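You operate a simulated robot arm through the tools that you are given. There is no shell and no other tool. Be economical: measure what you need, move in short steps, check, and stop when the job is done.

You run a simulated two-armed robot. Do the job below in one go: nothing can be reset, and whatever is moved stays where it is left.

## Task
Put the jack pin labelled "UP 40 m" from the top of the small bench on the shelf of the small bench. Put the draw pin labelled "DOWN 104 m" from the top of the small bench on top of the empty grease cartridge and the draw pin labelled "DOWN 64 m" on the rubber mat. Take the wad of film and leave it in the inside of the far blue bin. Open the sample drawer, take the shim on the top of the packing bench and put it away in the inside of the sample drawer, then shut the drawer. Take the green smoothing roller on the top of the roll check bench and put it away on the top of the side table. Do these in any order. Set down upright: wad of film, green smoothing roller.

The check looks at the end state, three seconds after you hand in, the way a careful person would. Anything else that was tipped, shoved, dropped, spilled or broken makes it a failure.

## Robot
Two 7-joint arms with four-finger grippers on one trunk, on a base that drives. Base frame: it is fixed to the floor where the robot stands at the start and does not move with it; the origin is under the middle of the robot, x ahead of it, y to its left, z up; the surface under the hand at the start is at about z = 860. Units: mm, rad, N and s.
The left shoulder is at the start at [40, 181, 1229], the right one opposite. With the tool pointing down near the work surface each hand reaches from about 300 to 840 mm from the robot's upright axis, wherever it stands, measured 20 degrees to its own side. Places, roughly: draw pin [750, 500, 1000]; empty grease cartridge (5x5x9 cm) [700, 400, 900]; green smoothing roller (8x7x13 cm) [-3000, 2600, 900]; inside of the far blue bin (30x20 cm) [2600, 2920, 1000]; inside of the sample drawer [-2600, 3700, 800]; jack pin [500, 250, 1000]; rubber mat (29x20 cm) [-2620, 2220, 860]; sample drawer [-2600, 3700, 800]; shelf of the small bench [700, 300, 400]; shim [-2750, 5250, 750]; top of the side table [-2700, 7500, 800]; wad of film (4x4x8 cm) [800, 600, 900]. Payload 3.67 kg a hand.
The TCP of each hand is the grasp point between the finger pads, 28 mm short of the fingertips. In the tool frame z runs along the fingers and y along their closing line. The gripper opens to 112 mm. The gripper's body begins 73 mm behind the TCP.
Orientation is that of the tool frame in the base frame, as [roll, pitch, yaw] about the fixed x, y, z axes, in that order (R = Rz(yaw) Ry(pitch) Rx(roll)). With the fingers straight down and closing along the base's y, the tool's x points along the base's -x, its y along +y and its z along -z.

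## Interface
- The arms move only by the tool step_arm. It takes "left_targets", "right_targets" or both (then of equal length, played together; a hand with none holds still); each is a list of rows, each a list of 7 numbers: the shift along the tool's x, y, z in cm, then the turn, a rotation vector about the tool's x, y, z in rad, then the closure, from 0 (fully open) to 1 (shut). In form: [[x, y, z, wx, wy, wz, hand], ...]. A call has 1 to 8 rows; each row shifts and turns the commanded pose from where the row before left it, along the tool's axes as they then stand. Each row takes 0.2 s and may step no farther than 50 mm and 0.15 rad from the row before; otherwise, or with a gripper value out of range, the whole call is refused. Where a pose cannot be reached the arm comes as near as it can. A force on the tool above 40 N (or 10 N above the force at the start of the call, whichever is more), or a blocked arm, ends the call early, and 0.2 s more pass. The fingers move at their own pace and stop on an object; they squeeze with about 35 N. The grip force told is the motor's: it shows also when the fingers shut on nothing. Time passes only in rows, and 0.2 s behind the last, so rows that do not move let the fingers close. The reply holds the time, the measured pose of the TCP, the force on the tool along the base axes, the opening and the grip force, in the units named above and with some noise, with the torque about the TCP (base axes, N m) and any sound that the robot's microphone picked up, and new pictures: "views" is both (left out), scene, wrist or none (wrist: the cameras of the hands that moved).
- Cameras (640 x 400 px; columns grow to the right, rows downward): "scene" is now at [102.1, 25.3, 1452]; the picture's right is [0.31, -0.95, 0.00], its down [-0.59, -0.19, -0.79] and it looks along [0.75, 0.24, -0.62] (base axes); focal length 278 px, centre (320, 200). "left" rides on the left gripper at [60, 18, -104] in its tool frame; the picture's right is [-0.29, 0.96, 0.00], its down [-0.80, -0.24, -0.55] and it looks along [-0.53, -0.16, 0.83] (tool axes); focal length 234 px, centre (320, 200). "right" rides on the right gripper at [60, -18, -104] in its tool frame; the picture's right is [0.29, 0.96, 0.00], its down [-0.80, 0.24, -0.55] and it looks along [-0.53, 0.16, 0.83] (tool axes); focal length 234 px, centre (320, 200). There is no depth. A picture from a camera that has moved, and an enlarged one, comes with that camera's place and axes in the base frame and with its lens.
- move_column(by): slides the trunk up (or, below 0, down) by that many mm; the arms and the scene camera ride with it, the base frame stays. It gives what a move gives, with no picture.
- drive_base(legs): drives the robot by 1 to 6 legs, each [ahead, left, turn to the left] in mm, mm and rad, along the robot's own axes; the way and the turn of a leg run together, so that a leg with both is an arc; at most 1500 mm and 3.142 rad a leg. The arms and the cameras ride along, it lands a little off, and it stops where it bumps. It gives what a move gives, and a new picture of the scene camera.
- turn_head(pan, tilt): turns the head with the scene camera to pan (to the left, within 1.501 rad either way) and tilt (down, from -0.506 to 1.204), counted from straight ahead of the robot. It gives what a move gives, and a new picture of the scene camera.
- inspect(camera, box): a new picture of the part [left, top, right, bottom] of that camera's present view, enlarged. No time passes.
- finish_job(): hands the job in; it is judged then, once.

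Go step by step. Nothing tells you exact positions but the pictures and the camera data: compare them with the known pose of the tool, close in by small moves and look again before you grip or let go. The budget is 207 turns and 260 pictures, counting those below and the enlarged ones. Unless the task says otherwise, let go and move clear before handing in.

The tools are called after ">>>" as a command line: name --argument value ..., lists and objects as JSON in quotes. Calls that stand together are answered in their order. step_arm: Moves the arms, as the interface text tells. Its arguments: {"type":"object","properties":{"left_targets":{"type":"array"},"right_targets":{"type":"array"},"views":{"type":"string","enum":["both","scene","wrist","none"]}},"required":[]} The other tools are called the same way: move_column (by) slides the trunk up or down; drive_base (legs) drives the base; turn_head (pan, tilt) turns the head that bears the scene camera; inspect (camera, box) takes an enlarged picture of a part of a camera's view; finish_job () hands the job in.

At the start:

```text
clock: 0.0
left_position: [424.7, 398.5, 1162.2]
left_tool_rot: [-3.141, 0.0, 3.141]
left_force: [0.2, -0.2, 0.1]
left_moment: [0.04, -0.03, -0.02]
left_finger_gap: 112.1
left_grip_force: 0.0
right_position: [505.5, 30.2, 1172.9]
right_tool_rot: [3.141, 0.0, 3.141]
right_force: [0.6, 1.0, 0.6]
right_moment: [-0.04, -0.01, 0.0]
right_finger_gap: 112.0
right_grip_force: 0.0
trunk travel left (down, up): [-350.0, 164.0]
robot x, y, heading: [-0.8, 0.5, -0.008]
head pan, tilt: [0.316, 0.667]
```

scene: 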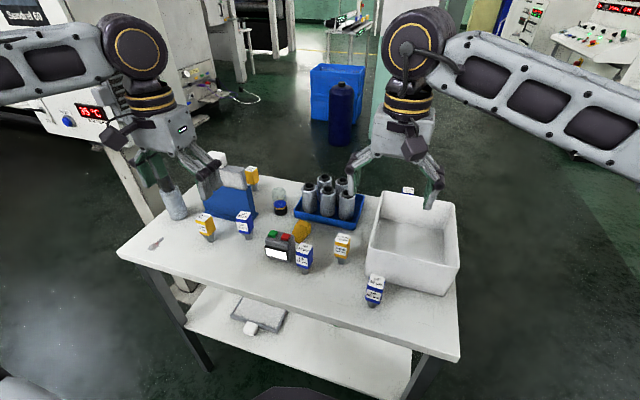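
right: 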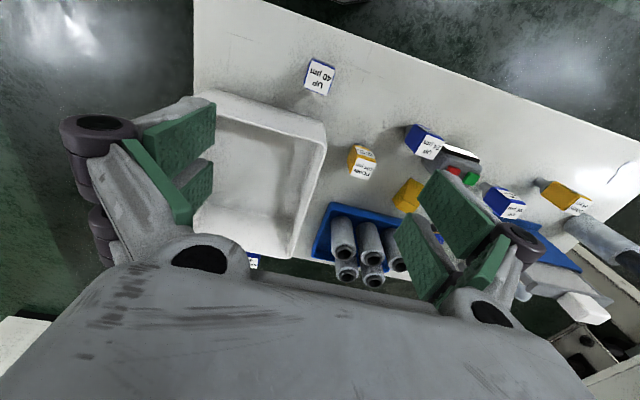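
left: 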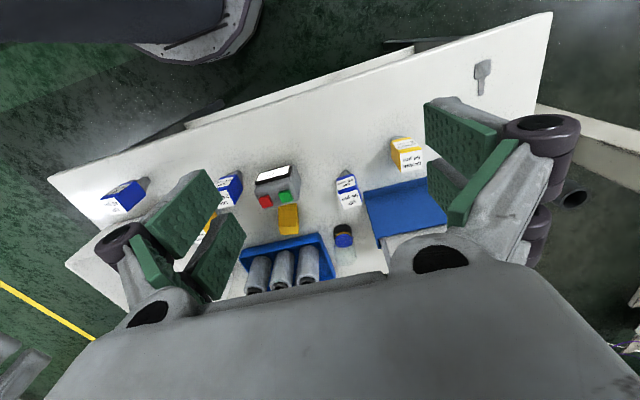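

I see the small bench with several labelled pins (blue and yellow heads), a white bin, a tray of cartridges and more. I'll enlarge the scene to read the labels.

>>> inspect --camera "scene" --box '[140, 150, 300, 250]'

>>> inspect --camera "scene" --box '[260, 210, 420, 310]'

>>> inspect --camera "right" --box '[280, 40, 600, 240]'

>>> inspect --camera "left" --box '[200, 120, 440, 270]'

```text
4.00 times, centred on (220, 200) of scene
camera zoom: at [102.1, 25.3, 1452.0], right [0.31, -0.95, 0.0], down [-0.59, -0.19, -0.79], along [0.75, 0.24, -0.62], focal length 1112 px, centre (720, 200)
```

zoom: 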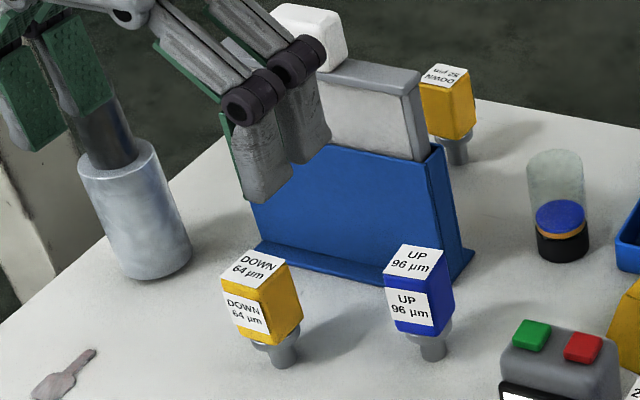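

```text
4.00 times, centred on (340, 260) of scene
camera zoom: at [102.1, 25.3, 1452.0], right [0.31, -0.95, 0.0], down [-0.59, -0.19, -0.79], along [0.75, 0.24, -0.62], focal length 1112 px, centre (240, -40)
```

zoom: 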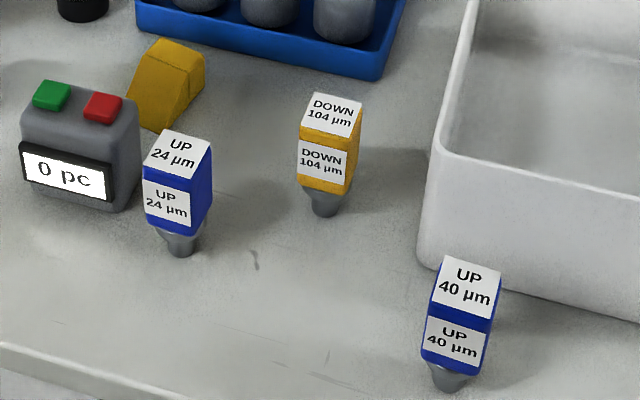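

```text
2.00 times, centred on (440, 140) of right
camera zoom: at [446.0, 14.2, 1275.8], right [-0.29, 0.96, 0.0], down [0.8, 0.24, 0.55], along [0.53, 0.16, -0.83], focal length 468 px, centre (80, 320)
```

zoom: 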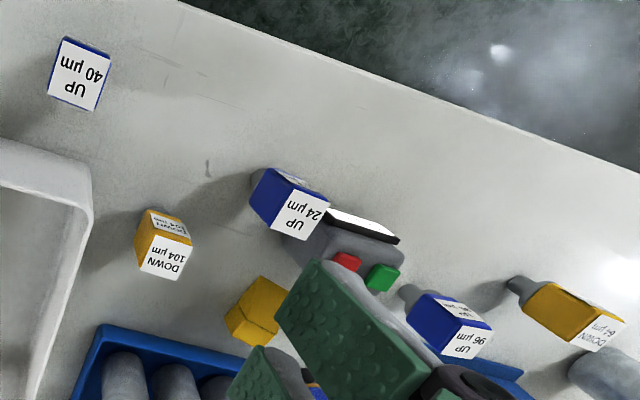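

```text
2.67 times, centred on (320, 195) of left
camera zoom: at [364.7, 415.3, 1266.3], right [0.29, 0.96, 0.0], down [0.8, -0.24, 0.55], along [0.53, -0.16, -0.83], focal length 624 px, centre (320, 213)
```

zoom: 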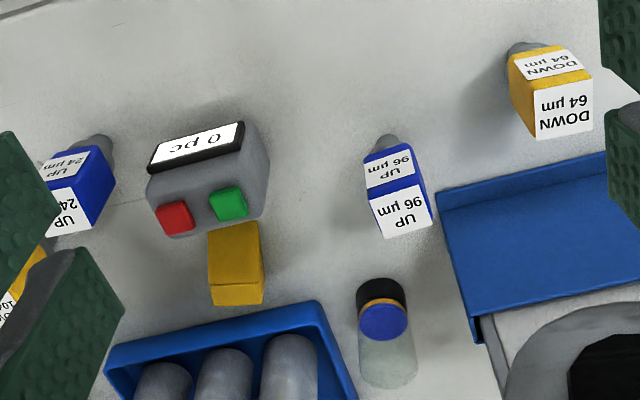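

Labels are readable: UP 40 is the front-right blue pin, DOWN 104 is the yellow one at about [579,119], and DOWN 64 is the yellow one at about [547,505]. The clear cylinder near [712,356] is probably the empty cartridge. I'll look for the wad of film further left.

>>> turn_head --pan 0.75 --tilt 0.7

>>> step_arm --left_targets '[[5, 0, -5, 0, 0, 0, 0], [3, 0, -5, 0, 0, 0, 0], [0, 0, -3, 0, 0, 0, 0]]' --views "both"

```text
clock: 0.9
left_position: [424.2, 398.4, 1162.2]
left_tool_rot: [3.141, 0.001, 3.14]
left_force: [-0.7, -0.6, -0.1]
left_moment: [-0.01, 0.0, -0.03]
left_finger_gap: 112.0
left_grip_force: 0.0
right_position: [506.4, 32.6, 1172.0]
right_tool_rot: [3.142, 0.001, 3.14]
right_force: [-0.1, -0.3, 0.1]
right_moment: [-0.01, 0.02, 0.01]
right_finger_gap: 111.8
right_grip_force: 0.1
trunk travel left (down, up): [-350.0, 164.0]
robot x, y, heading: [1.9, -1.3, -0.002]
head pan, tilt: [0.75, 0.7]
camera scene: at [82.4, 56.4, 1449.1], right [0.68, -0.73, 0.0], down [-0.47, -0.44, -0.76], along [0.56, 0.52, -0.64], focal length 278 px, centre (320, 200)
```

scene: 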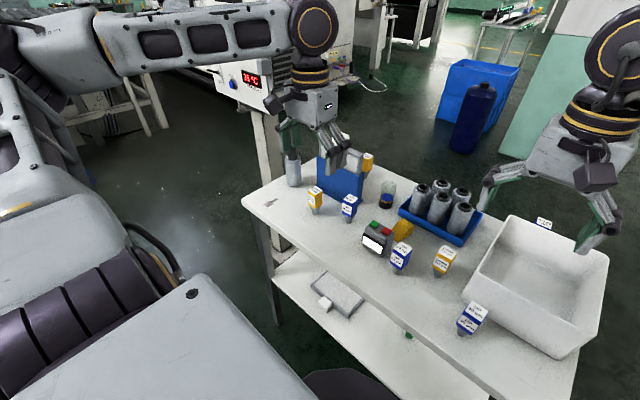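

```text
refused: row 1 steps farther than a row can; nothing moved
```

Each row's limit is the combined distance, so I'll raise the left hand in smaller steps to clear the view.

>>> step_arm --left_targets '[[3, 0, -4, 0, 0, 0, 0], [3, 0, -4, 0, 0, 0, 0], [3, 0, -4, 0, 0, 0, 0], [3, 0, -4, 0, 0, 0, 0]]' --views "both"

>>> inspect --camera "scene" --box '[260, 130, 420, 230]'

>>> inspect --camera "scene" --box '[280, 250, 440, 350]'

```text
clock: 1.9
left_position: [298.8, 398.8, 1323.7]
left_tool_rot: [3.141, 0.003, 3.14]
left_force: [-1.5, -1.2, 0.4]
left_moment: [0.03, -0.02, 0.0]
left_finger_gap: 112.3
left_grip_force: 0.1
right_position: [502.9, 30.2, 1174.1]
right_tool_rot: [-3.141, 0.002, 3.139]
right_force: [-1.8, -0.1, 0.5]
right_moment: [0.0, -0.03, 0.0]
right_finger_gap: 111.9
right_grip_force: 0.0
trunk travel left (down, up): [-350.0, 164.0]
robot x, y, heading: [-0.9, -1.6, 0.001]
head pan, tilt: [0.75, 0.7]
camera scene: at [79.5, 55.3, 1449.4], right [0.68, -0.73, 0.0], down [-0.47, -0.44, -0.77], along [0.56, 0.52, -0.64], focal length 278 px, centre (320, 200)
camera left: at [239.6, 415.4, 1426.9], right [0.29, 0.96, 0.0], down [0.8, -0.24, 0.55], along [0.53, -0.16, -0.83], focal length 234 px, centre (320, 200)
```

scene: 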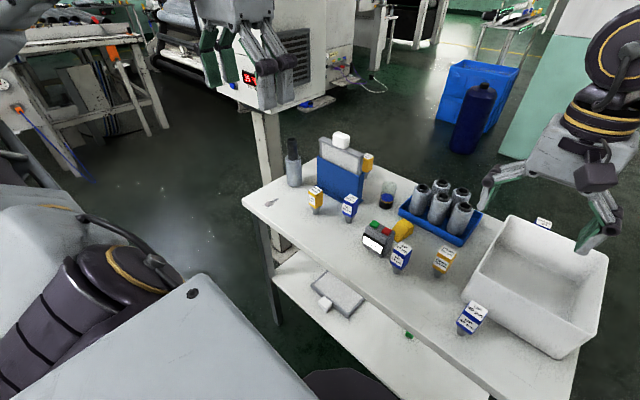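
left: 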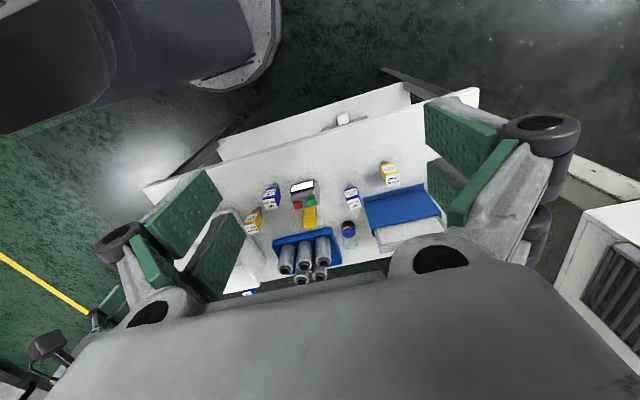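

```text
4.00 times, centred on (340, 180) of scene
camera zoom: at [79.5, 55.3, 1449.4], right [0.68, -0.73, 0.0], down [-0.47, -0.44, -0.77], along [0.56, 0.52, -0.64], focal length 1112 px, centre (240, 280)
```

zoom: 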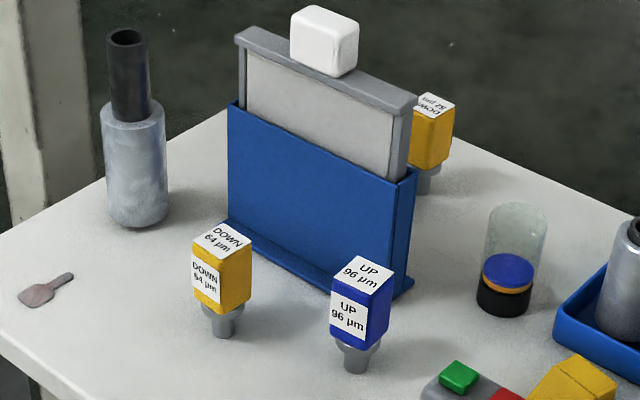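

```text
4.00 times, centred on (360, 300) of scene
camera zoom: at [79.5, 55.3, 1449.4], right [0.68, -0.73, 0.0], down [-0.47, -0.44, -0.77], along [0.56, 0.52, -0.64], focal length 1112 px, centre (160, -200)
```

zoom: 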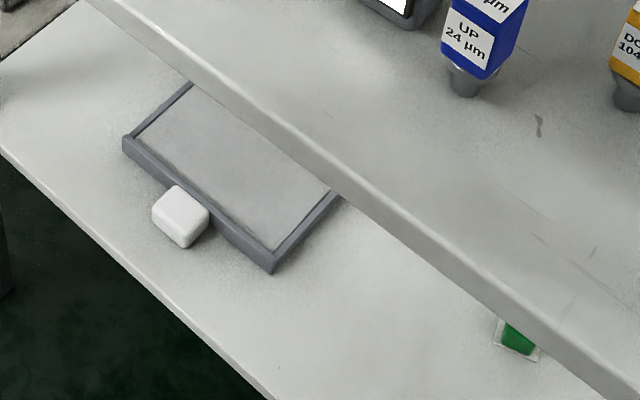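

The wad is probably hidden behind the blue holder. I'll raise the trunk to look over it.

>>> move_column --by 160

>>> turn_head --pan 0.65 --tilt 0.75

>>> inspect --camera "scene" --box '[260, 130, 420, 230]'

```text
clock: 3.7
left_position: [301.4, 399.0, 1483.4]
left_tool_rot: [-3.141, 0.0, -3.139]
left_force: [-0.6, -1.0, -0.7]
left_moment: [0.01, 0.01, 0.01]
left_finger_gap: 111.9
left_grip_force: 0.1
right_position: [506.0, 31.6, 1332.3]
right_tool_rot: [3.141, 0.001, 3.14]
right_force: [0.0, 0.2, 0.6]
right_moment: [0.0, -0.04, 0.01]
right_finger_gap: 112.2
right_grip_force: 0.1
trunk travel left (down, up): [-510.0, 4.0]
robot x, y, heading: [0.8, -1.5, -0.006]
head pan, tilt: [0.75, 0.7]
```

```text
clock: 4.4
left_position: [302.3, 399.0, 1482.8]
left_tool_rot: [3.14, 0.0, 3.14]
left_force: [-0.1, -0.4, 0.2]
left_moment: [0.0, 0.01, 0.02]
left_finger_gap: 112.0
left_grip_force: 0.0
right_position: [505.1, 31.7, 1332.3]
right_tool_rot: [-3.14, 0.001, 3.14]
right_force: [0.7, 1.4, -0.5]
right_moment: [0.01, -0.01, 0.01]
right_finger_gap: 111.8
right_grip_force: 0.0
trunk travel left (down, up): [-510.0, 4.0]
robot x, y, heading: [0.5, -2.3, -0.0]
head pan, tilt: [0.649, 0.75]
camera scene: at [86.2, 48.7, 1605.2], right [0.6, -0.8, 0.0], down [-0.54, -0.41, -0.73], along [0.58, 0.44, -0.68], focal length 278 px, centre (320, 200)
```

scene: 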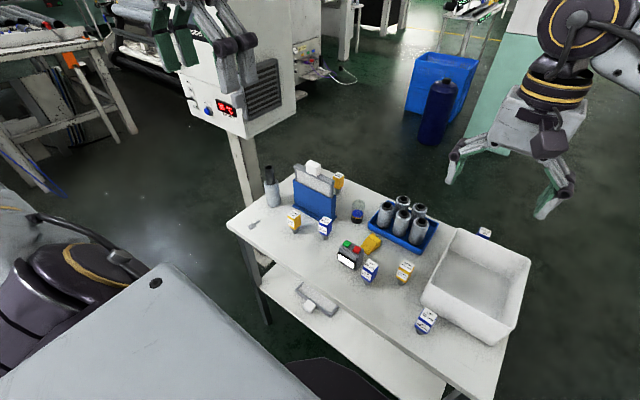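

```text
4.00 times, centred on (340, 180) of scene
camera zoom: at [86.2, 48.7, 1605.2], right [0.6, -0.8, 0.0], down [-0.54, -0.41, -0.73], along [0.58, 0.44, -0.68], focal length 1112 px, centre (240, 280)
```

zoom: 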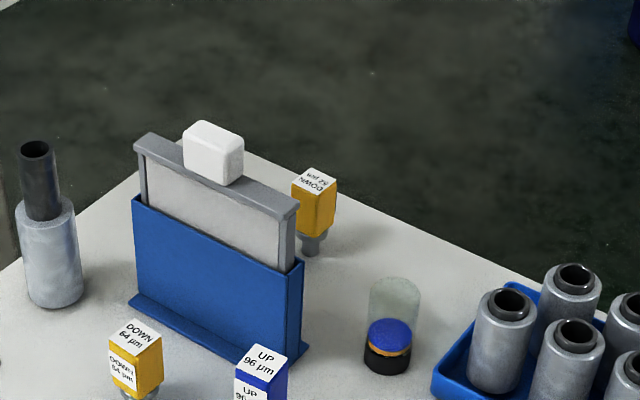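

Nothing shows behind the holder from here. I'll lower the trunk again and send the left wrist camera over the holder to look behind it.

>>> move_column --by -160

>>> step_arm --left_targets '[[-4, 2, 1.5, 0, 0, 0, 0], [-4, 2, 1.5, 0, 0, 0, 0], [-4, 2, 1.5, 0, 0, 0, 0], [-4, 2, 1.5, 0, 0, 0, 0], [-4, 2, 1.5, 0, 0, 0, 0], [-4, 2, 1.5, 0, 0, 0, 0], [-4, 2, 1.5, 0, 0, 0, 0], [-4, 2, 1.5, 0, 0, 0, 0]]' --views "wrist"

```text
clock: 6.2
left_position: [302.9, 399.4, 1322.7]
left_tool_rot: [-3.139, -0.001, 3.14]
left_force: [0.2, 0.4, 0.8]
left_moment: [0.0, -0.02, 0.0]
left_finger_gap: 112.2
left_grip_force: 0.1
right_position: [504.9, 31.5, 1172.4]
right_tool_rot: [3.141, 0.001, 3.141]
right_force: [0.1, -1.5, 0.6]
right_moment: [-0.03, -0.02, 0.02]
right_finger_gap: 112.0
right_grip_force: 0.2
trunk travel left (down, up): [-350.0, 164.0]
robot x, y, heading: [0.9, 0.1, -0.002]
head pan, tilt: [0.649, 0.75]
```

```text
clock: 8.0
left_position: [625.9, 559.9, 1201.5]
left_tool_rot: [-3.141, -0.001, 3.139]
left_force: [0.1, 0.3, -0.3]
left_moment: [-0.04, 0.01, 0.01]
left_finger_gap: 112.2
left_grip_force: 0.1
right_position: [507.1, 31.5, 1171.2]
right_tool_rot: [3.141, -0.003, -3.14]
right_force: [0.3, 1.0, -0.3]
right_moment: [0.01, 0.06, 0.0]
right_finger_gap: 112.3
right_grip_force: 0.1
trunk travel left (down, up): [-350.0, 164.0]
robot x, y, heading: [-1.9, -0.1, 0.005]
head pan, tilt: [0.649, 0.75]
camera left: at [566.6, 576.9, 1305.1], right [0.29, 0.96, 0.0], down [0.8, -0.24, 0.55], along [0.53, -0.16, -0.83], focal length 234 px, centre (320, 200)
```

left: 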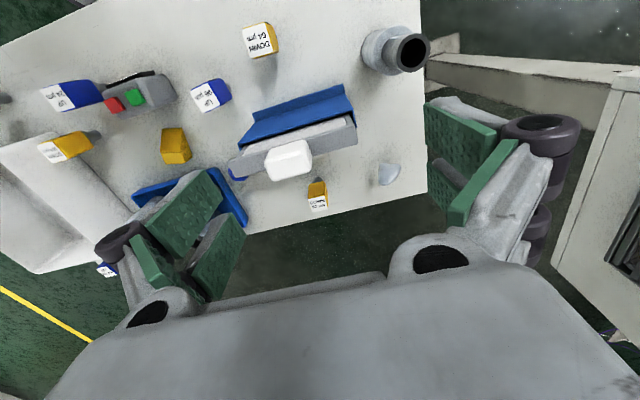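

There's a translucent object at about (388,175) behind the holder. I'll enlarge it.

>>> inspect --camera "left" --box '[300, 130, 460, 230]'

```text
4.00 times, centred on (380, 180) of left
camera zoom: at [566.6, 576.9, 1305.1], right [0.29, 0.96, 0.0], down [0.8, -0.24, 0.55], along [0.53, -0.16, -0.83], focal length 937 px, centre (80, 280)
```

zoom: 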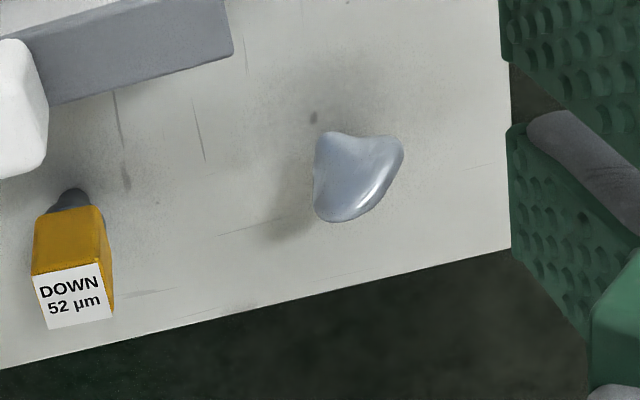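

The translucent wad stands at about [800,642] near the bench's far corner. First, the DOWN 104 pin: I'll bring the left hand over it and move the right hand aside.

>>> step_arm --left_targets '[[0.6, -4.7, 1.3, 0, 0, 0, 0], [0.6, -4.7, 1.3, 0, 0, 0, 0], [0.6, -4.7, 1.3, 0, 0, 0, 0], [0.6, -4.7, 1.3, 0, 0, 0, 0], [0.6, -4.7, 1.3, 0, 0, 0, 0], [0.6, -4.7, 1.3, 0, 0, 0, 0], [0.6, -4.7, 1.3, 0, 0, 0, 0], [0.6, -4.7, 1.3, 0, 0, 0, 0]]' --right_targets '[[1.3, -3.5, 0, 0, 0, 0, 0], [1.3, -3.5, 0, 0, 0, 0, 0], [1.3, -3, 0, 0, 0, 0, 0], [1.3, -2, 0, 0, 0, 0, 0], [1.3, -2, 0, 0, 0, 0, 0], [1.3, -2, 0, 0, 0, 0, 0], [1.3, -1, 0, 0, 0, 0, 0], [1.3, -1, 0, 0, 0, 0, 0]]' --views "wrist"

```text
clock: 9.8
left_position: [572.0, 182.7, 1098.5]
left_tool_rot: [3.139, 0.0, -3.14]
left_force: [-0.3, -0.5, -0.1]
left_moment: [0.02, 0.0, 0.01]
left_finger_gap: 112.1
left_grip_force: 0.1
right_position: [401.4, -149.0, 1172.0]
right_tool_rot: [3.141, -0.002, 3.139]
right_force: [-0.2, 0.5, 0.4]
right_moment: [0.07, 0.01, 0.0]
right_finger_gap: 112.1
right_grip_force: 0.0
trunk travel left (down, up): [-350.0, 164.0]
robot x, y, heading: [-1.1, -2.9, -0.002]
head pan, tilt: [0.649, 0.75]
camera right: at [341.9, -167.1, 1275.2], right [-0.29, 0.96, 0.0], down [0.8, 0.24, 0.55], along [0.53, 0.16, -0.83], focal length 234 px, centre (320, 200)
camera left: at [513.5, 199.8, 1202.3], right [0.29, 0.96, 0.0], down [0.8, -0.24, 0.55], along [0.53, -0.16, -0.83], focal length 234 px, centre (320, 200)
```

right: 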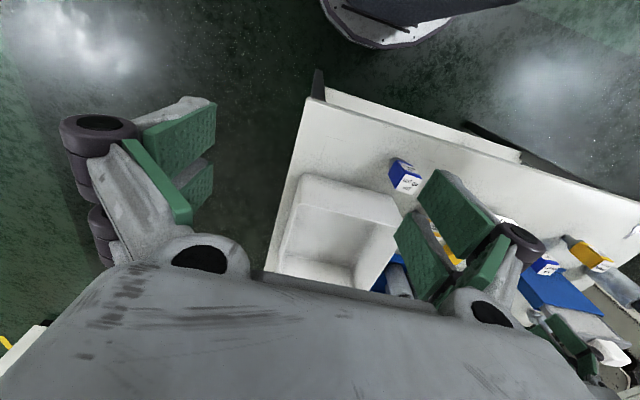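
left: 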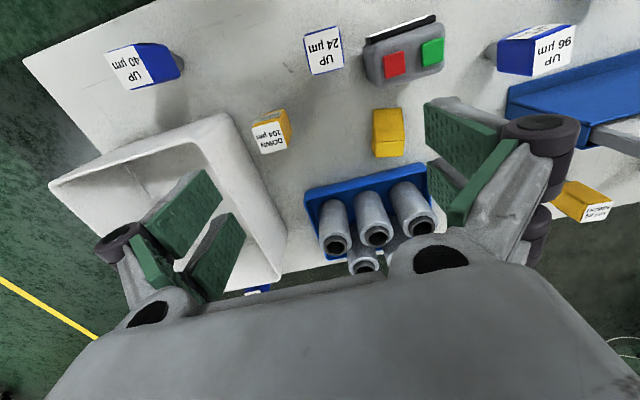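

DOWN 104 is at about [585,115], close to the white bin's wall, so I'll grip it with the fingers closing along x. I'll move over it and yaw the hand.

>>> step_arm --left_targets '[[-0.5, -3.4, 2, 0, 0, 0, 0], [-0.5, -3.4, 2, 0, 0, 0, 0], [0, 0, 1, 0, 0, 0.15, 0], [0, 0, 1, 0, 0, 0.15, 0], [0, 0, 0, 0, 0, 0.15, 0], [0, 0, 0, 0, 0, 0.15, 0], [0, 0, 0, 0, 0, 0.15, 0], [0, 0, 0, 0, 0, 0.15, 0]]' --views "wrist"

>>> step_arm --left_targets '[[0, 0, 0, 0, 0, 0.15, 0], [0, 0, 0, 0, 0, 0.15, 0], [0, 0, 0, 0, 0, 0.15, 0], [0, 0, 0, 0, 0, 0.15, 0], [0, 0, 0, 0, 0, 0.07, 0]]' --views "wrist"

```text
clock: 11.6
left_position: [579.0, 121.5, 1039.7]
left_tool_rot: [-3.141, 0.001, 2.239]
left_force: [0.3, -0.3, 0.5]
left_moment: [-0.01, -0.01, -0.02]
left_finger_gap: 112.0
left_grip_force: 0.1
left hand out of reach, approached as far as the arm can: row 3, 4
right_position: [401.2, -147.0, 1172.4]
right_tool_rot: [-3.139, 0.0, 3.139]
right_force: [-0.2, 0.5, -0.5]
right_moment: [-0.01, 0.01, 0.04]
right_finger_gap: 112.0
right_grip_force: 0.2
trunk travel left (down, up): [-350.0, 164.0]
robot x, y, heading: [-3.2, -2.4, 0.006]
head pan, tilt: [0.649, 0.75]
camera left: at [556.4, 178.8, 1143.4], right [0.93, 0.37, 0.0], down [0.31, -0.77, 0.55], along [0.2, -0.52, -0.83], focal length 234 px, centre (320, 200)
```

left: 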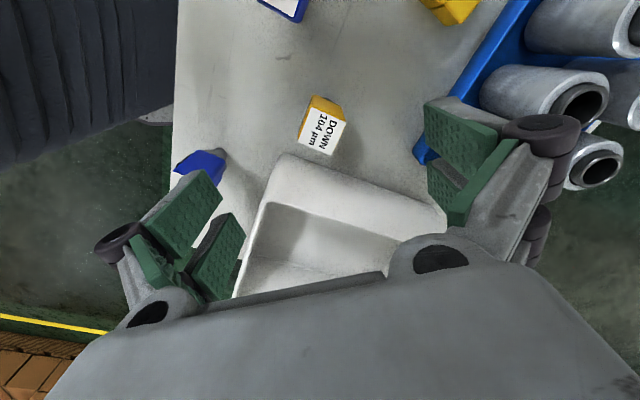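

```text
clock: 12.8
left_position: [579.1, 121.1, 1039.9]
left_tool_rot: [3.141, 0.003, 1.571]
left_force: [0.4, 0.0, -0.8]
left_moment: [0.02, 0.01, 0.0]
left_finger_gap: 112.2
left_grip_force: 0.2
right_position: [401.3, -146.7, 1171.3]
right_tool_rot: [3.141, -0.001, 3.14]
right_force: [0.2, 0.0, 0.0]
right_moment: [-0.01, 0.0, 0.04]
right_finger_gap: 112.1
right_grip_force: 0.0
trunk travel left (down, up): [-350.0, 164.0]
robot x, y, heading: [-2.1, 2.5, 0.003]
head pan, tilt: [0.649, 0.75]
camera left: at [597.9, 180.5, 1143.4], right [0.96, -0.29, 0.0], down [-0.24, -0.8, 0.55], along [-0.16, -0.53, -0.83], focal length 234 px, centre (320, 200)
```

left: 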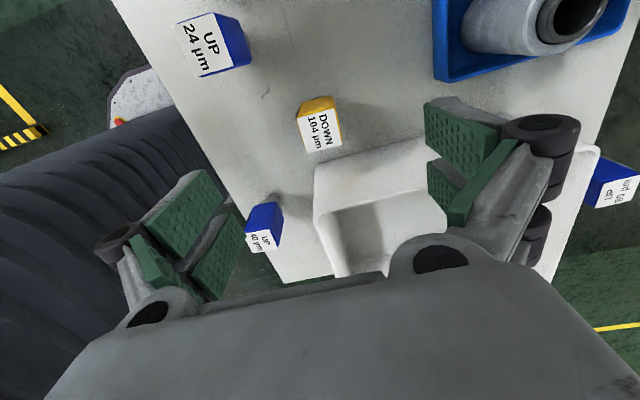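

>>> inspect --camera "left" --box '[240, 80, 400, 180]'

```text
4.00 times, centred on (320, 130) of left
camera zoom: at [597.9, 180.5, 1143.4], right [0.96, -0.29, 0.0], down [-0.24, -0.8, 0.55], along [-0.16, -0.53, -0.83], focal length 937 px, centre (320, 480)
```

zoom: 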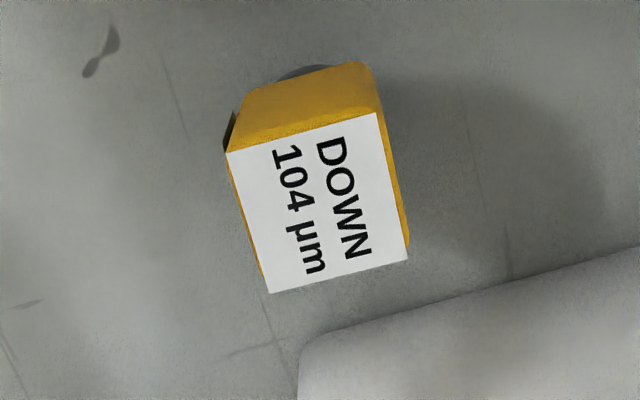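

DOWN 104's head top is about 31 mm square, centred at [580,121] with its top near z 947, and the fingers line up with it. I'll go down and grip.

>>> step_arm --left_targets '[[0, 0, 5, 0, 0, 0, 0], [0, 0, 5, 0, 0, 0, 0], [0, 0, 2, 0, 0, 0, 0.3], [0, 0, 0, 0, 0, 0, 0.5]]' --views "wrist"

```text
clock: 13.8
left_position: [557.7, 151.0, 934.3]
left_tool_rot: [3.142, 0.002, 1.573]
left_force: [0.2, -0.4, 0.5]
left_moment: [-0.01, -0.01, 0.0]
left_finger_gap: 56.1
left_grip_force: 0.2
left hand out of reach, approached as far as the arm can: row 1, 2, 3
right_position: [401.4, -147.5, 1172.3]
right_tool_rot: [-3.141, -0.001, 3.14]
right_force: [-0.1, -0.7, -0.6]
right_moment: [-0.02, 0.0, -0.03]
right_finger_gap: 112.0
right_grip_force: 0.0
trunk travel left (down, up): [-350.0, 164.0]
robot x, y, heading: [-0.7, 0.1, 0.001]
head pan, tilt: [0.649, 0.75]
camera left: at [576.3, 208.8, 1037.9], right [0.96, -0.29, 0.0], down [-0.24, -0.8, 0.55], along [-0.16, -0.53, -0.83], focal length 234 px, centre (320, 200)
```

left: 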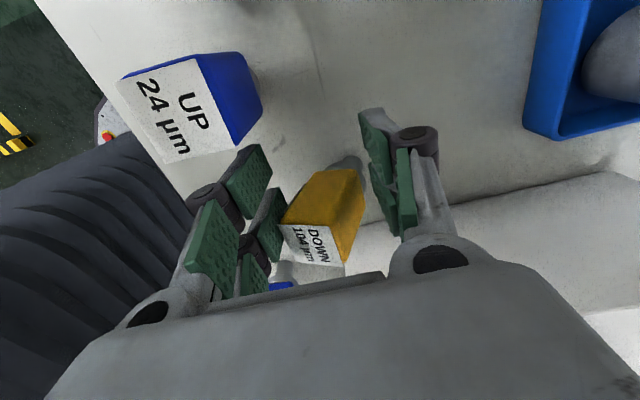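

The left arm can't reach that low across its body and drifted to one side. I'll raise it straight up and shift the base to the right so the pin lies on the left hand's side.

>>> step_arm --left_targets '[[0, 0, -5, 0, 0, 0, 0.2], [0, 0, -5, 0, 0, 0, 0], [0, 0, -5, 0, 0, 0, 0]]' --views "none"

>>> drive_base --legs '[[50, -130, 0]]'

```text
clock: 14.6
left_position: [554.7, 147.8, 1082.6]
left_tool_rot: [-3.141, 0.001, 1.571]
left_force: [-0.6, 0.5, 0.0]
left_moment: [0.02, -0.01, 0.02]
left_finger_gap: 112.1
left_grip_force: 0.2
right_position: [400.8, -148.0, 1172.4]
right_tool_rot: [3.14, 0.0, 3.14]
right_force: [0.3, -0.8, 0.3]
right_moment: [0.0, 0.0, 0.01]
right_finger_gap: 112.1
right_grip_force: 0.0
trunk travel left (down, up): [-350.0, 164.0]
robot x, y, heading: [-0.1, -1.2, 0.001]
head pan, tilt: [0.649, 0.75]
```

```text
clock: 15.9
left_position: [605.7, 19.0, 1084.3]
left_tool_rot: [-3.141, 0.001, 1.571]
left_force: [-0.2, 1.1, 0.3]
left_moment: [0.01, 0.01, 0.02]
left_finger_gap: 112.1
left_grip_force: 0.1
right_position: [450.8, -278.1, 1172.3]
right_tool_rot: [-3.14, 0.0, 3.137]
right_force: [0.5, 0.4, -0.6]
right_moment: [-0.01, -0.02, 0.0]
right_finger_gap: 112.0
right_grip_force: 0.0
trunk travel left (down, up): [-350.0, 164.0]
robot x, y, heading: [51.2, -127.7, -0.004]
head pan, tilt: [0.649, 0.75]
camera scene: at [135.9, -80.1, 1444.9], right [0.6, -0.8, 0.0], down [-0.54, -0.41, -0.73], along [0.58, 0.44, -0.68], focal length 278 px, centre (320, 200)
```

scene: 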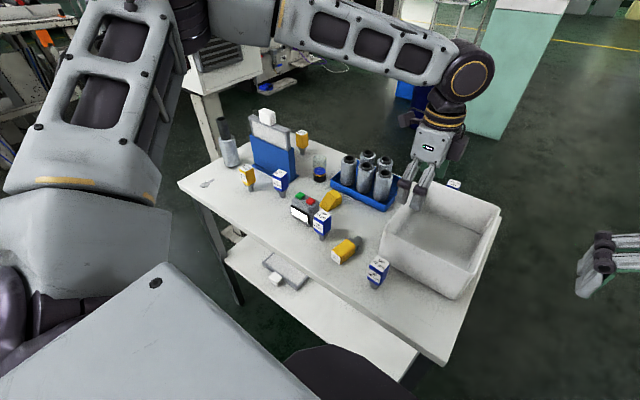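

The DOWN 104 pin tipped over as the fingers opened. It's still on the bench, so I'll look closely at how it lies.

>>> inspect --camera "scene" --box '[270, 190, 430, 290]'

```text
4.00 times, centred on (350, 240) of scene
camera zoom: at [135.9, -80.1, 1444.9], right [0.6, -0.8, 0.0], down [-0.54, -0.41, -0.73], along [0.58, 0.44, -0.68], focal length 1112 px, centre (200, 40)
```

zoom: 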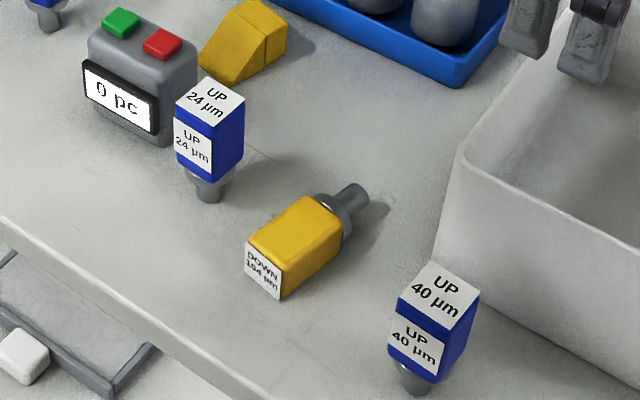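

DOWN 104 lies flat with its axis about 10° off x and its head centre at about [507,128]. Upright isn't required for it, so I'll pick it by the head from above and lay it flat on the cartridge. First I'll bring the hand over it.

>>> step_arm --left_targets '[[3.6, -3.3, 0, 0, 0, 0, 0], [3.6, -3.3, 0, 0, 0, 0, 0], [3.6, -3.3, 0, 0, 0, 0, 0.2], [0, 0, 0, 0, 0, -0.15, 0.3], [0, 0, 0, 0, 0, -0.15, 0.4], [0, 0, 0, 0, 0, -0.15, 0.4], [0, 0, 0, 0, 0, -0.15, 0.4], [0, 0, 0, 0, 0, -0.15, 0.4]]' --views "none"

>>> step_arm --left_targets '[[0, 0, 0, 0, 0, -0.15, 0.4], [0, 0, 0, 0, 0, -0.15, 0.4], [0, 0, 0, 0, 0, -0.15, 0.4], [0, 0, 0, 0, 0, -0.15, 0.4], [0, 0, 0, 0, 0, -0.05, 0.4]]' --views "wrist"

```text
clock: 17.7
left_position: [508.0, 125.0, 1084.0]
left_tool_rot: [-3.14, -0.002, 2.324]
left_force: [0.6, -0.7, -0.1]
left_moment: [-0.01, -0.04, 0.01]
left_finger_gap: 67.4
left_grip_force: 0.1
right_position: [450.4, -278.0, 1172.0]
right_tool_rot: [3.14, -0.001, 3.138]
right_force: [-0.3, 1.0, -0.4]
right_moment: [0.01, -0.02, 0.02]
right_finger_gap: 112.1
right_grip_force: 0.1
trunk travel left (down, up): [-350.0, 164.0]
robot x, y, heading: [46.4, -131.9, 0.001]
head pan, tilt: [0.649, 0.75]
```

```text
clock: 18.9
left_position: [508.4, 125.3, 1082.5]
left_tool_rot: [3.141, 0.0, 2.972]
left_force: [-0.2, 0.6, 0.0]
left_moment: [0.01, 0.03, 0.01]
left_finger_gap: 67.1
left_grip_force: 0.0
right_position: [451.8, -277.8, 1171.4]
right_tool_rot: [-3.14, -0.002, 3.139]
right_force: [-0.7, -0.4, -0.6]
right_moment: [-0.01, 0.03, 0.02]
right_finger_gap: 112.3
right_grip_force: 0.2
trunk travel left (down, up): [-350.0, 164.0]
robot x, y, heading: [51.2, -131.8, -0.003]
head pan, tilt: [0.649, 0.75]
camera left: at [451.9, 152.5, 1186.9], right [0.45, 0.9, 0.0], down [0.75, -0.37, 0.55], along [0.5, -0.25, -0.83], focal length 234 px, centre (320, 200)
```

left: 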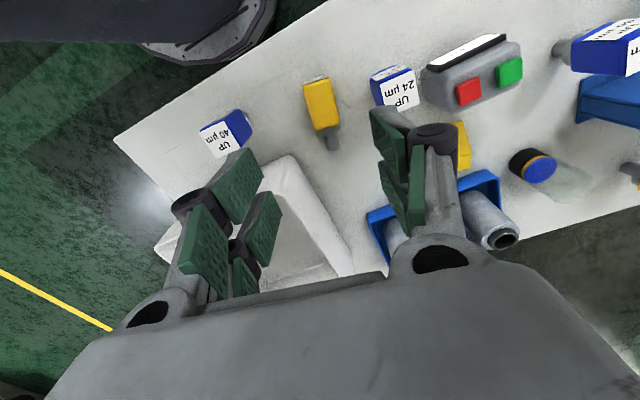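

>>> step_arm --left_targets '[[0, 0, 4.5, 0, 0, 0.02, 0.4], [0, 0, 4.5, 0, 0, 0, 0.4], [0, 0, 4.0, 0, 0, 0, 0.4]]' --views "wrist"

```text
clock: 19.7
left_position: [507.8, 125.4, 952.1]
left_tool_rot: [3.141, 0.0, 2.948]
left_force: [0.2, 0.3, 1.1]
left_moment: [0.01, 0.01, 0.05]
left_finger_gap: 66.9
left_grip_force: 0.1
right_position: [451.3, -277.6, 1170.5]
right_tool_rot: [3.14, -0.003, 3.138]
right_force: [0.3, 1.0, 0.1]
right_moment: [-0.04, 0.02, 0.0]
right_finger_gap: 112.1
right_grip_force: 0.1
trunk travel left (down, up): [-350.0, 164.0]
robot x, y, heading: [49.1, -129.0, 0.002]
head pan, tilt: [0.649, 0.75]
camera left: at [452.3, 154.0, 1055.5], right [0.47, 0.89, 0.0], down [0.74, -0.39, 0.55], along [0.49, -0.26, -0.83], focal length 234 px, centre (320, 200)
```

left: 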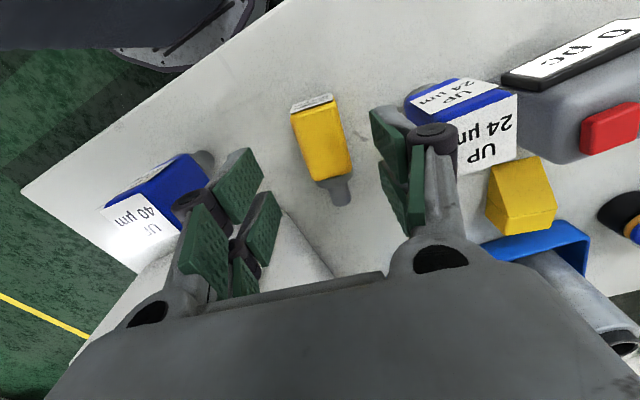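

>>> step_arm --left_targets '[[0, 0, 3, 0, 0, 0, 0.4], [0, 0, 2.9, 0, 0, 0, 0.4], [0, 0, 0, 0, 0, 0, 0.8], [0, 0, 0, 0, 0, 0, 1], [0, 0, 0, 0, 0, 0, 1]]' --views "wrist"

```text
clock: 20.9
left_position: [508.2, 125.6, 892.8]
left_tool_rot: [-3.141, -0.001, 2.95]
left_force: [0.0, 0.0, -0.5]
left_moment: [0.0, -0.05, 0.0]
left_finger_gap: 33.7
left_grip_force: 35.0
right_position: [451.3, -277.3, 1171.8]
right_tool_rot: [-3.141, 0.0, 3.137]
right_force: [-0.1, -0.6, 0.2]
right_moment: [-0.01, 0.0, 0.01]
right_finger_gap: 112.1
right_grip_force: 0.0
trunk travel left (down, up): [-350.0, 164.0]
robot x, y, heading: [53.0, -128.5, 0.003]
head pan, tilt: [0.649, 0.75]
camera left: at [452.8, 153.5, 996.7], right [0.47, 0.89, 0.0], down [0.74, -0.39, 0.55], along [0.49, -0.26, -0.83], focal length 234 px, centre (320, 200)
```

left: 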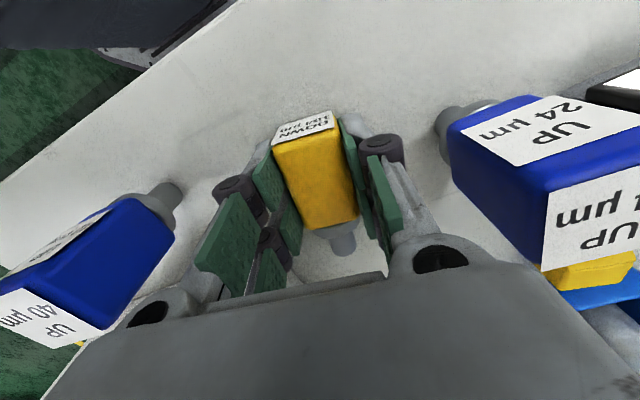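

Gripped, with a gap of 34 mm. I'll lift it and shift the base left to bring the cartridge within comfortable reach.

>>> step_arm --left_targets '[[0, 0, -4.8, 0, 0, 0, 1], [0, 0, -4.8, 0, 0, 0, 1], [0, 0, -4.8, 0, 0, 0, 1], [0, 0, -4.8, 0, 0, 0, 1]]' --views "none"

>>> drive_base --legs '[[20, 150, 0]]'

```text
clock: 21.9
left_position: [506.3, 124.7, 1082.6]
left_tool_rot: [3.141, 0.0, 2.951]
left_force: [-0.7, -0.4, -1.0]
left_moment: [0.01, 0.02, -0.02]
left_finger_gap: 33.4
left_grip_force: 35.3
right_position: [450.0, -278.1, 1171.4]
right_tool_rot: [3.141, 0.0, 3.139]
right_force: [0.3, -0.1, -0.1]
right_moment: [0.03, -0.01, 0.02]
right_finger_gap: 111.8
right_grip_force: 0.0
trunk travel left (down, up): [-350.0, 164.0]
robot x, y, heading: [53.0, -129.3, -0.003]
head pan, tilt: [0.649, 0.75]
```

```text
clock: 23.3
left_position: [528.0, 271.8, 1083.4]
left_tool_rot: [3.139, 0.001, 2.946]
left_force: [0.0, 0.4, -1.1]
left_moment: [0.01, 0.03, 0.01]
left_finger_gap: 33.5
left_grip_force: 35.0
right_position: [470.7, -131.1, 1171.3]
right_tool_rot: [3.14, 0.0, 3.135]
right_force: [-0.5, 0.0, -0.3]
right_moment: [0.02, 0.0, 0.0]
right_finger_gap: 112.1
right_grip_force: 0.1
trunk travel left (down, up): [-350.0, 164.0]
robot x, y, heading: [70.2, 19.5, -0.0]
head pan, tilt: [0.649, 0.75]
camera scene: at [157.2, 66.4, 1444.9], right [0.6, -0.8, 0.0], down [-0.55, -0.41, -0.73], along [0.58, 0.44, -0.68], focal length 278 px, centre (320, 200)
```

scene: 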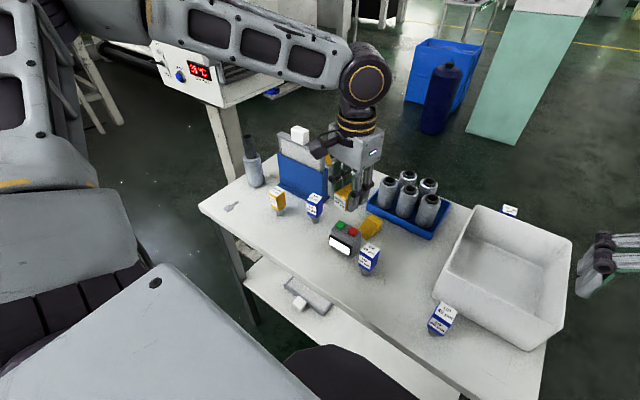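

>>> step_arm --left_targets '[[-3.3, 2.5, 0, 0, 0, 0, 1], [-3.3, 2.5, 0, 0, 0, 0, 1], [-3.3, 2.5, 0, 0, 0, 0, 1], [-3.3, 2.5, 0, 0, 0, 0, 1]]' --views "both"

>>> inspect --camera "scene" --box '[290, 130, 450, 230]'

```text
clock: 24.3
left_position: [678.6, 346.3, 1082.1]
left_tool_rot: [-3.141, -0.004, 2.947]
left_force: [-0.4, -0.4, -1.2]
left_moment: [-0.02, 0.04, 0.02]
left_finger_gap: 33.4
left_grip_force: 34.5
right_position: [473.4, -130.1, 1171.6]
right_tool_rot: [3.141, 0.0, 3.136]
right_force: [-0.1, 0.3, 0.2]
right_moment: [0.02, 0.02, 0.02]
right_finger_gap: 111.9
right_grip_force: 0.0
trunk travel left (down, up): [-350.0, 164.0]
robot x, y, heading: [70.6, 15.8, -0.005]
head pan, tilt: [0.649, 0.75]
camera scene: at [159.0, 67.4, 1444.8], right [0.6, -0.8, 0.0], down [-0.55, -0.41, -0.73], along [0.58, 0.44, -0.68], focal length 278 px, centre (320, 200)
camera left: at [624.1, 374.6, 1186.5], right [0.47, 0.88, 0.0], down [0.74, -0.39, 0.55], along [0.49, -0.26, -0.83], focal length 234 px, centre (320, 200)
```

scene: 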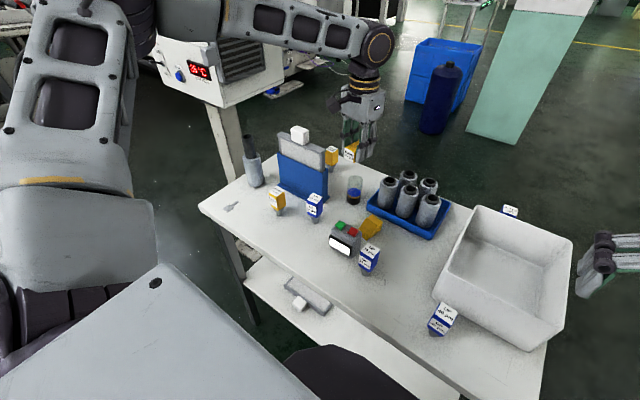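
left: 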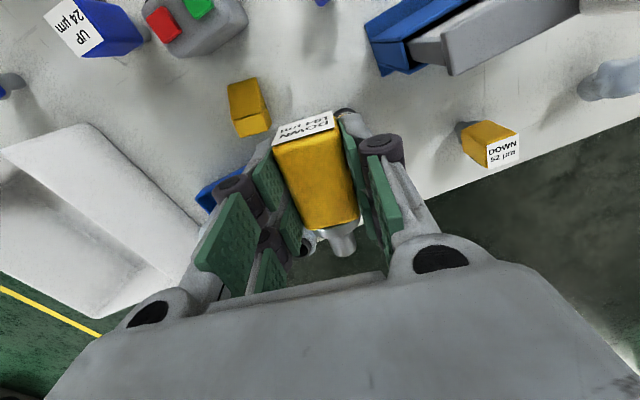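

```text
4.00 times, centred on (370, 180) of scene
camera zoom: at [159.0, 67.4, 1444.8], right [0.6, -0.8, 0.0], down [-0.55, -0.41, -0.73], along [0.58, 0.44, -0.68], focal length 1112 px, centre (120, 280)
```

zoom: 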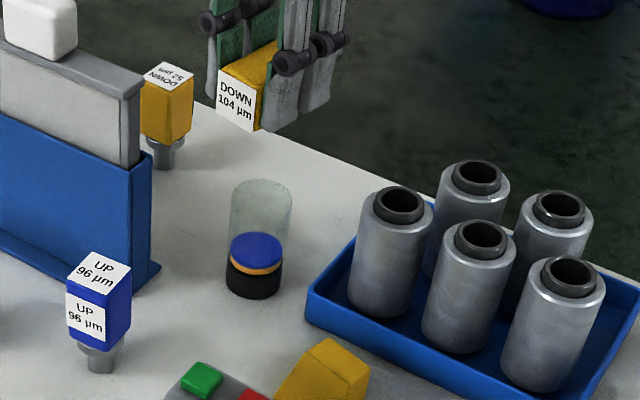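

The cartridge axis is at about [716,361] with its top near z 945. I'll move above it and stop about 20 mm short to check.

>>> step_arm --left_targets '[[-3.4, 2.2, 0, 0, 0, 0, 1], [0, 0, 3, 0, 0, 0, 1], [0, 0, 2.5, 0, 0, 0, 1], [0, 0, 2.5, 0, 0, 0, 1]]' --views "none"

>>> inspect --camera "scene" --box '[300, 120, 428, 200]'

>>> inspect --camera "left" --box '[240, 80, 432, 260]'

```text
clock: 25.3
left_position: [716.3, 361.6, 1000.6]
left_tool_rot: [3.14, -0.001, 2.946]
left_force: [-0.4, -0.8, -1.2]
left_moment: [0.01, 0.02, 0.01]
left_finger_gap: 33.3
left_grip_force: 35.5
right_position: [472.9, -129.9, 1171.2]
right_tool_rot: [-3.141, -0.001, 3.136]
right_force: [0.1, -0.2, -0.9]
right_moment: [0.02, 0.03, -0.02]
right_finger_gap: 112.0
right_grip_force: 0.0
trunk travel left (down, up): [-350.0, 164.0]
robot x, y, heading: [68.1, 19.5, -0.012]
head pan, tilt: [0.649, 0.75]
```

```text
5.00 times, centred on (364, 160) of scene
camera zoom: at [158.9, 68.2, 1444.7], right [0.6, -0.8, 0.0], down [-0.55, -0.41, -0.73], along [0.58, 0.44, -0.68], focal length 1390 px, centre (100, 400)
```

zoom: 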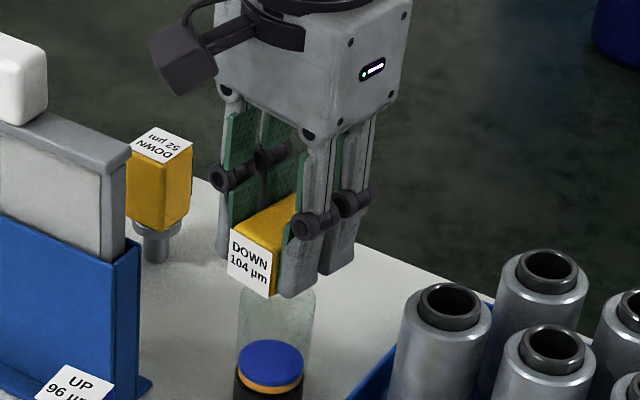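

```text
2.22 times, centred on (336, 170) of left
camera zoom: at [662.0, 389.5, 1104.0], right [0.47, 0.88, 0.0], down [0.74, -0.39, 0.55], along [0.49, -0.26, -0.83], focal length 520 px, centre (284, 267)
```

zoom: 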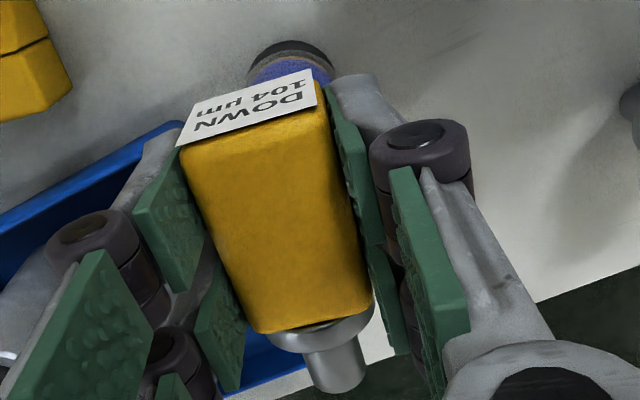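

Alignment looks good. I'll lower gently and watch the force.

>>> step_arm --left_targets '[[0, 0, 1, 0, 0, 0, 1], [0, 0, 0.6, 0, 0, 0, 1]]' --views "none"

>>> inspect --camera "scene" --box '[324, 150, 404, 200]'

```text
clock: 25.9
left_position: [715.8, 359.8, 985.7]
left_tool_rot: [-3.14, 0.0, 2.946]
left_force: [0.1, -0.4, -1.1]
left_moment: [0.0, 0.0, 0.0]
left_finger_gap: 33.4
left_grip_force: 34.9
right_position: [472.3, -131.1, 1171.6]
right_tool_rot: [-3.141, 0.001, 3.136]
right_force: [0.1, -0.5, 0.1]
right_moment: [0.0, -0.01, -0.02]
right_finger_gap: 112.1
right_grip_force: 0.1
trunk travel left (down, up): [-350.0, 164.0]
robot x, y, heading: [70.9, 18.5, -0.002]
head pan, tilt: [0.649, 0.75]
```

```text
8.00 times, centred on (364, 175) of scene
camera zoom: at [157.8, 68.0, 1444.8], right [0.6, -0.8, 0.0], down [-0.55, -0.41, -0.73], along [0.58, 0.44, -0.68], focal length 2223 px, centre (-32, 400)
```

zoom: 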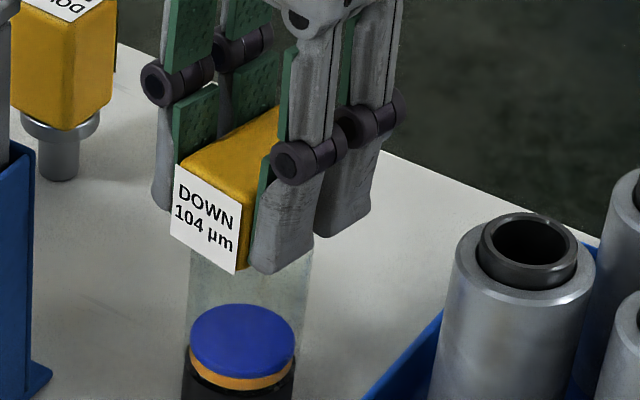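

>>> step_arm --left_targets '[[0, 0, 0.2, 0, 0, 0, 1], [0, 0, 0.2, 0, 0, 0, 1]]' --views "none"

>>> step_arm --left_targets '[[0, 0, 0.2, 0, 0, 0, 1], [0, 0, 0.1, 0, 0, 0, 1]]' --views "none"

```text
clock: 26.5
left_position: [715.7, 360.3, 979.8]
left_tool_rot: [3.141, 0.0, 2.946]
left_force: [0.1, 0.7, -0.3]
left_moment: [-0.03, 0.03, -0.03]
left_finger_gap: 33.8
left_grip_force: 35.4
right_position: [472.3, -129.3, 1171.6]
right_tool_rot: [3.142, 0.002, 3.136]
right_force: [-0.6, -0.9, 0.3]
right_moment: [0.03, 0.02, 0.03]
right_finger_gap: 112.2
right_grip_force: 0.1
trunk travel left (down, up): [-350.0, 164.0]
robot x, y, heading: [67.9, 21.2, -0.001]
head pan, tilt: [0.649, 0.75]
```

```text
clock: 27.1
left_position: [714.4, 360.3, 977.4]
left_tool_rot: [-3.141, 0.0, 2.947]
left_force: [-0.6, -0.2, -0.3]
left_moment: [0.02, -0.01, 0.01]
left_finger_gap: 33.4
left_grip_force: 34.4
right_position: [471.0, -130.1, 1172.0]
right_tool_rot: [-3.141, 0.001, 3.136]
right_force: [0.0, -0.1, -0.2]
right_moment: [0.0, -0.02, -0.01]
right_finger_gap: 112.1
right_grip_force: 0.1
trunk travel left (down, up): [-350.0, 164.0]
robot x, y, heading: [70.2, 21.6, -0.007]
head pan, tilt: [0.649, 0.75]
```

>>> step_arm --left_targets '[[0, 0, 0.15, 0, 0, 0, 1], [0, 0, 0.15, 0, 0, 0, 1]]' --views "none"

>>> inspect --camera "scene" --box '[324, 150, 404, 200]'

```text
clock: 27.7
left_position: [715.5, 360.8, 978.3]
left_tool_rot: [-3.142, 0.001, 2.949]
left_force: [0.6, 1.9, 12.6]
left_moment: [0.08, -0.05, 0.03]
left_finger_gap: 33.4
left_grip_force: 35.3
right_position: [469.7, -129.7, 1172.8]
right_tool_rot: [3.142, 0.0, 3.137]
right_force: [-0.4, 0.3, -0.2]
right_moment: [0.01, -0.01, -0.01]
right_finger_gap: 112.3
right_grip_force: 0.1
trunk travel left (down, up): [-350.0, 164.0]
robot x, y, heading: [71.3, 21.6, -0.004]
head pan, tilt: [0.649, 0.75]
```

```text
8.00 times, centred on (364, 175) of scene
camera zoom: at [155.8, 67.4, 1445.1], right [0.6, -0.8, 0.0], down [-0.54, -0.41, -0.73], along [0.59, 0.44, -0.68], focal length 2223 px, centre (-32, 400)
```

zoom: 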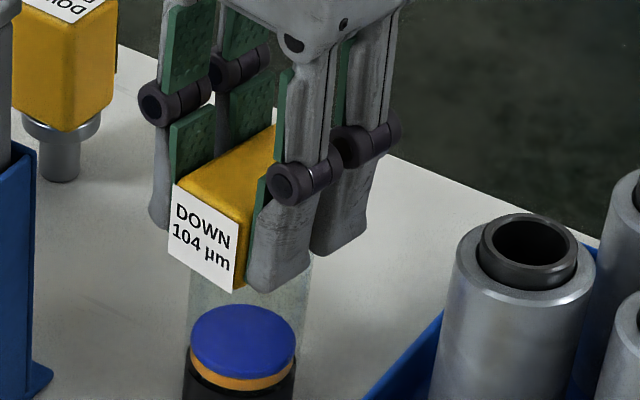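

In contact at 12.6 N. I'll ease off slightly, open and retreat upward.

>>> step_arm --left_targets '[[0, 0, -0.1, 0, 0, 0, 0.62], [0, 0, 0, 0, 0, 0, 0.55], [0, 0, 0, 0, 0, 0, 0.5], [0, 0, -2, 0, 0, 0, 0.5], [0, 0, -4, 0, 0, 0, 0.5], [0, 0, -5, 0, 0, 0, 0.5]]' --views "none"

>>> inspect --camera "scene" --box '[300, 130, 428, 210]'

```text
clock: 29.1
left_position: [716.3, 357.8, 1089.0]
left_tool_rot: [-3.141, 0.0, 2.946]
left_force: [-1.1, -0.2, 0.3]
left_moment: [-0.02, 0.02, 0.01]
left_finger_gap: 56.1
left_grip_force: 0.1
right_position: [470.5, -130.0, 1171.3]
right_tool_rot: [-3.141, 0.0, 3.136]
right_force: [-0.6, -0.6, 0.4]
right_moment: [0.05, -0.01, 0.0]
right_finger_gap: 112.0
right_grip_force: 0.1
trunk travel left (down, up): [-350.0, 164.0]
robot x, y, heading: [72.6, 21.7, -0.007]
head pan, tilt: [0.649, 0.75]
```

```text
5.00 times, centred on (364, 170) of scene
camera zoom: at [156.4, 67.2, 1445.0], right [0.6, -0.8, 0.0], down [-0.55, -0.41, -0.73], along [0.58, 0.44, -0.68], focal length 1390 px, centre (100, 350)
```

zoom: 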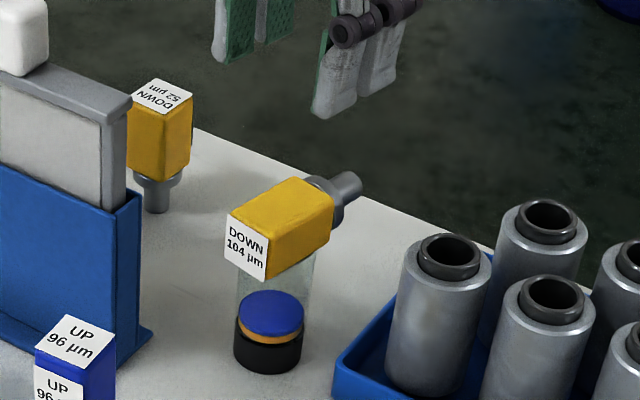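

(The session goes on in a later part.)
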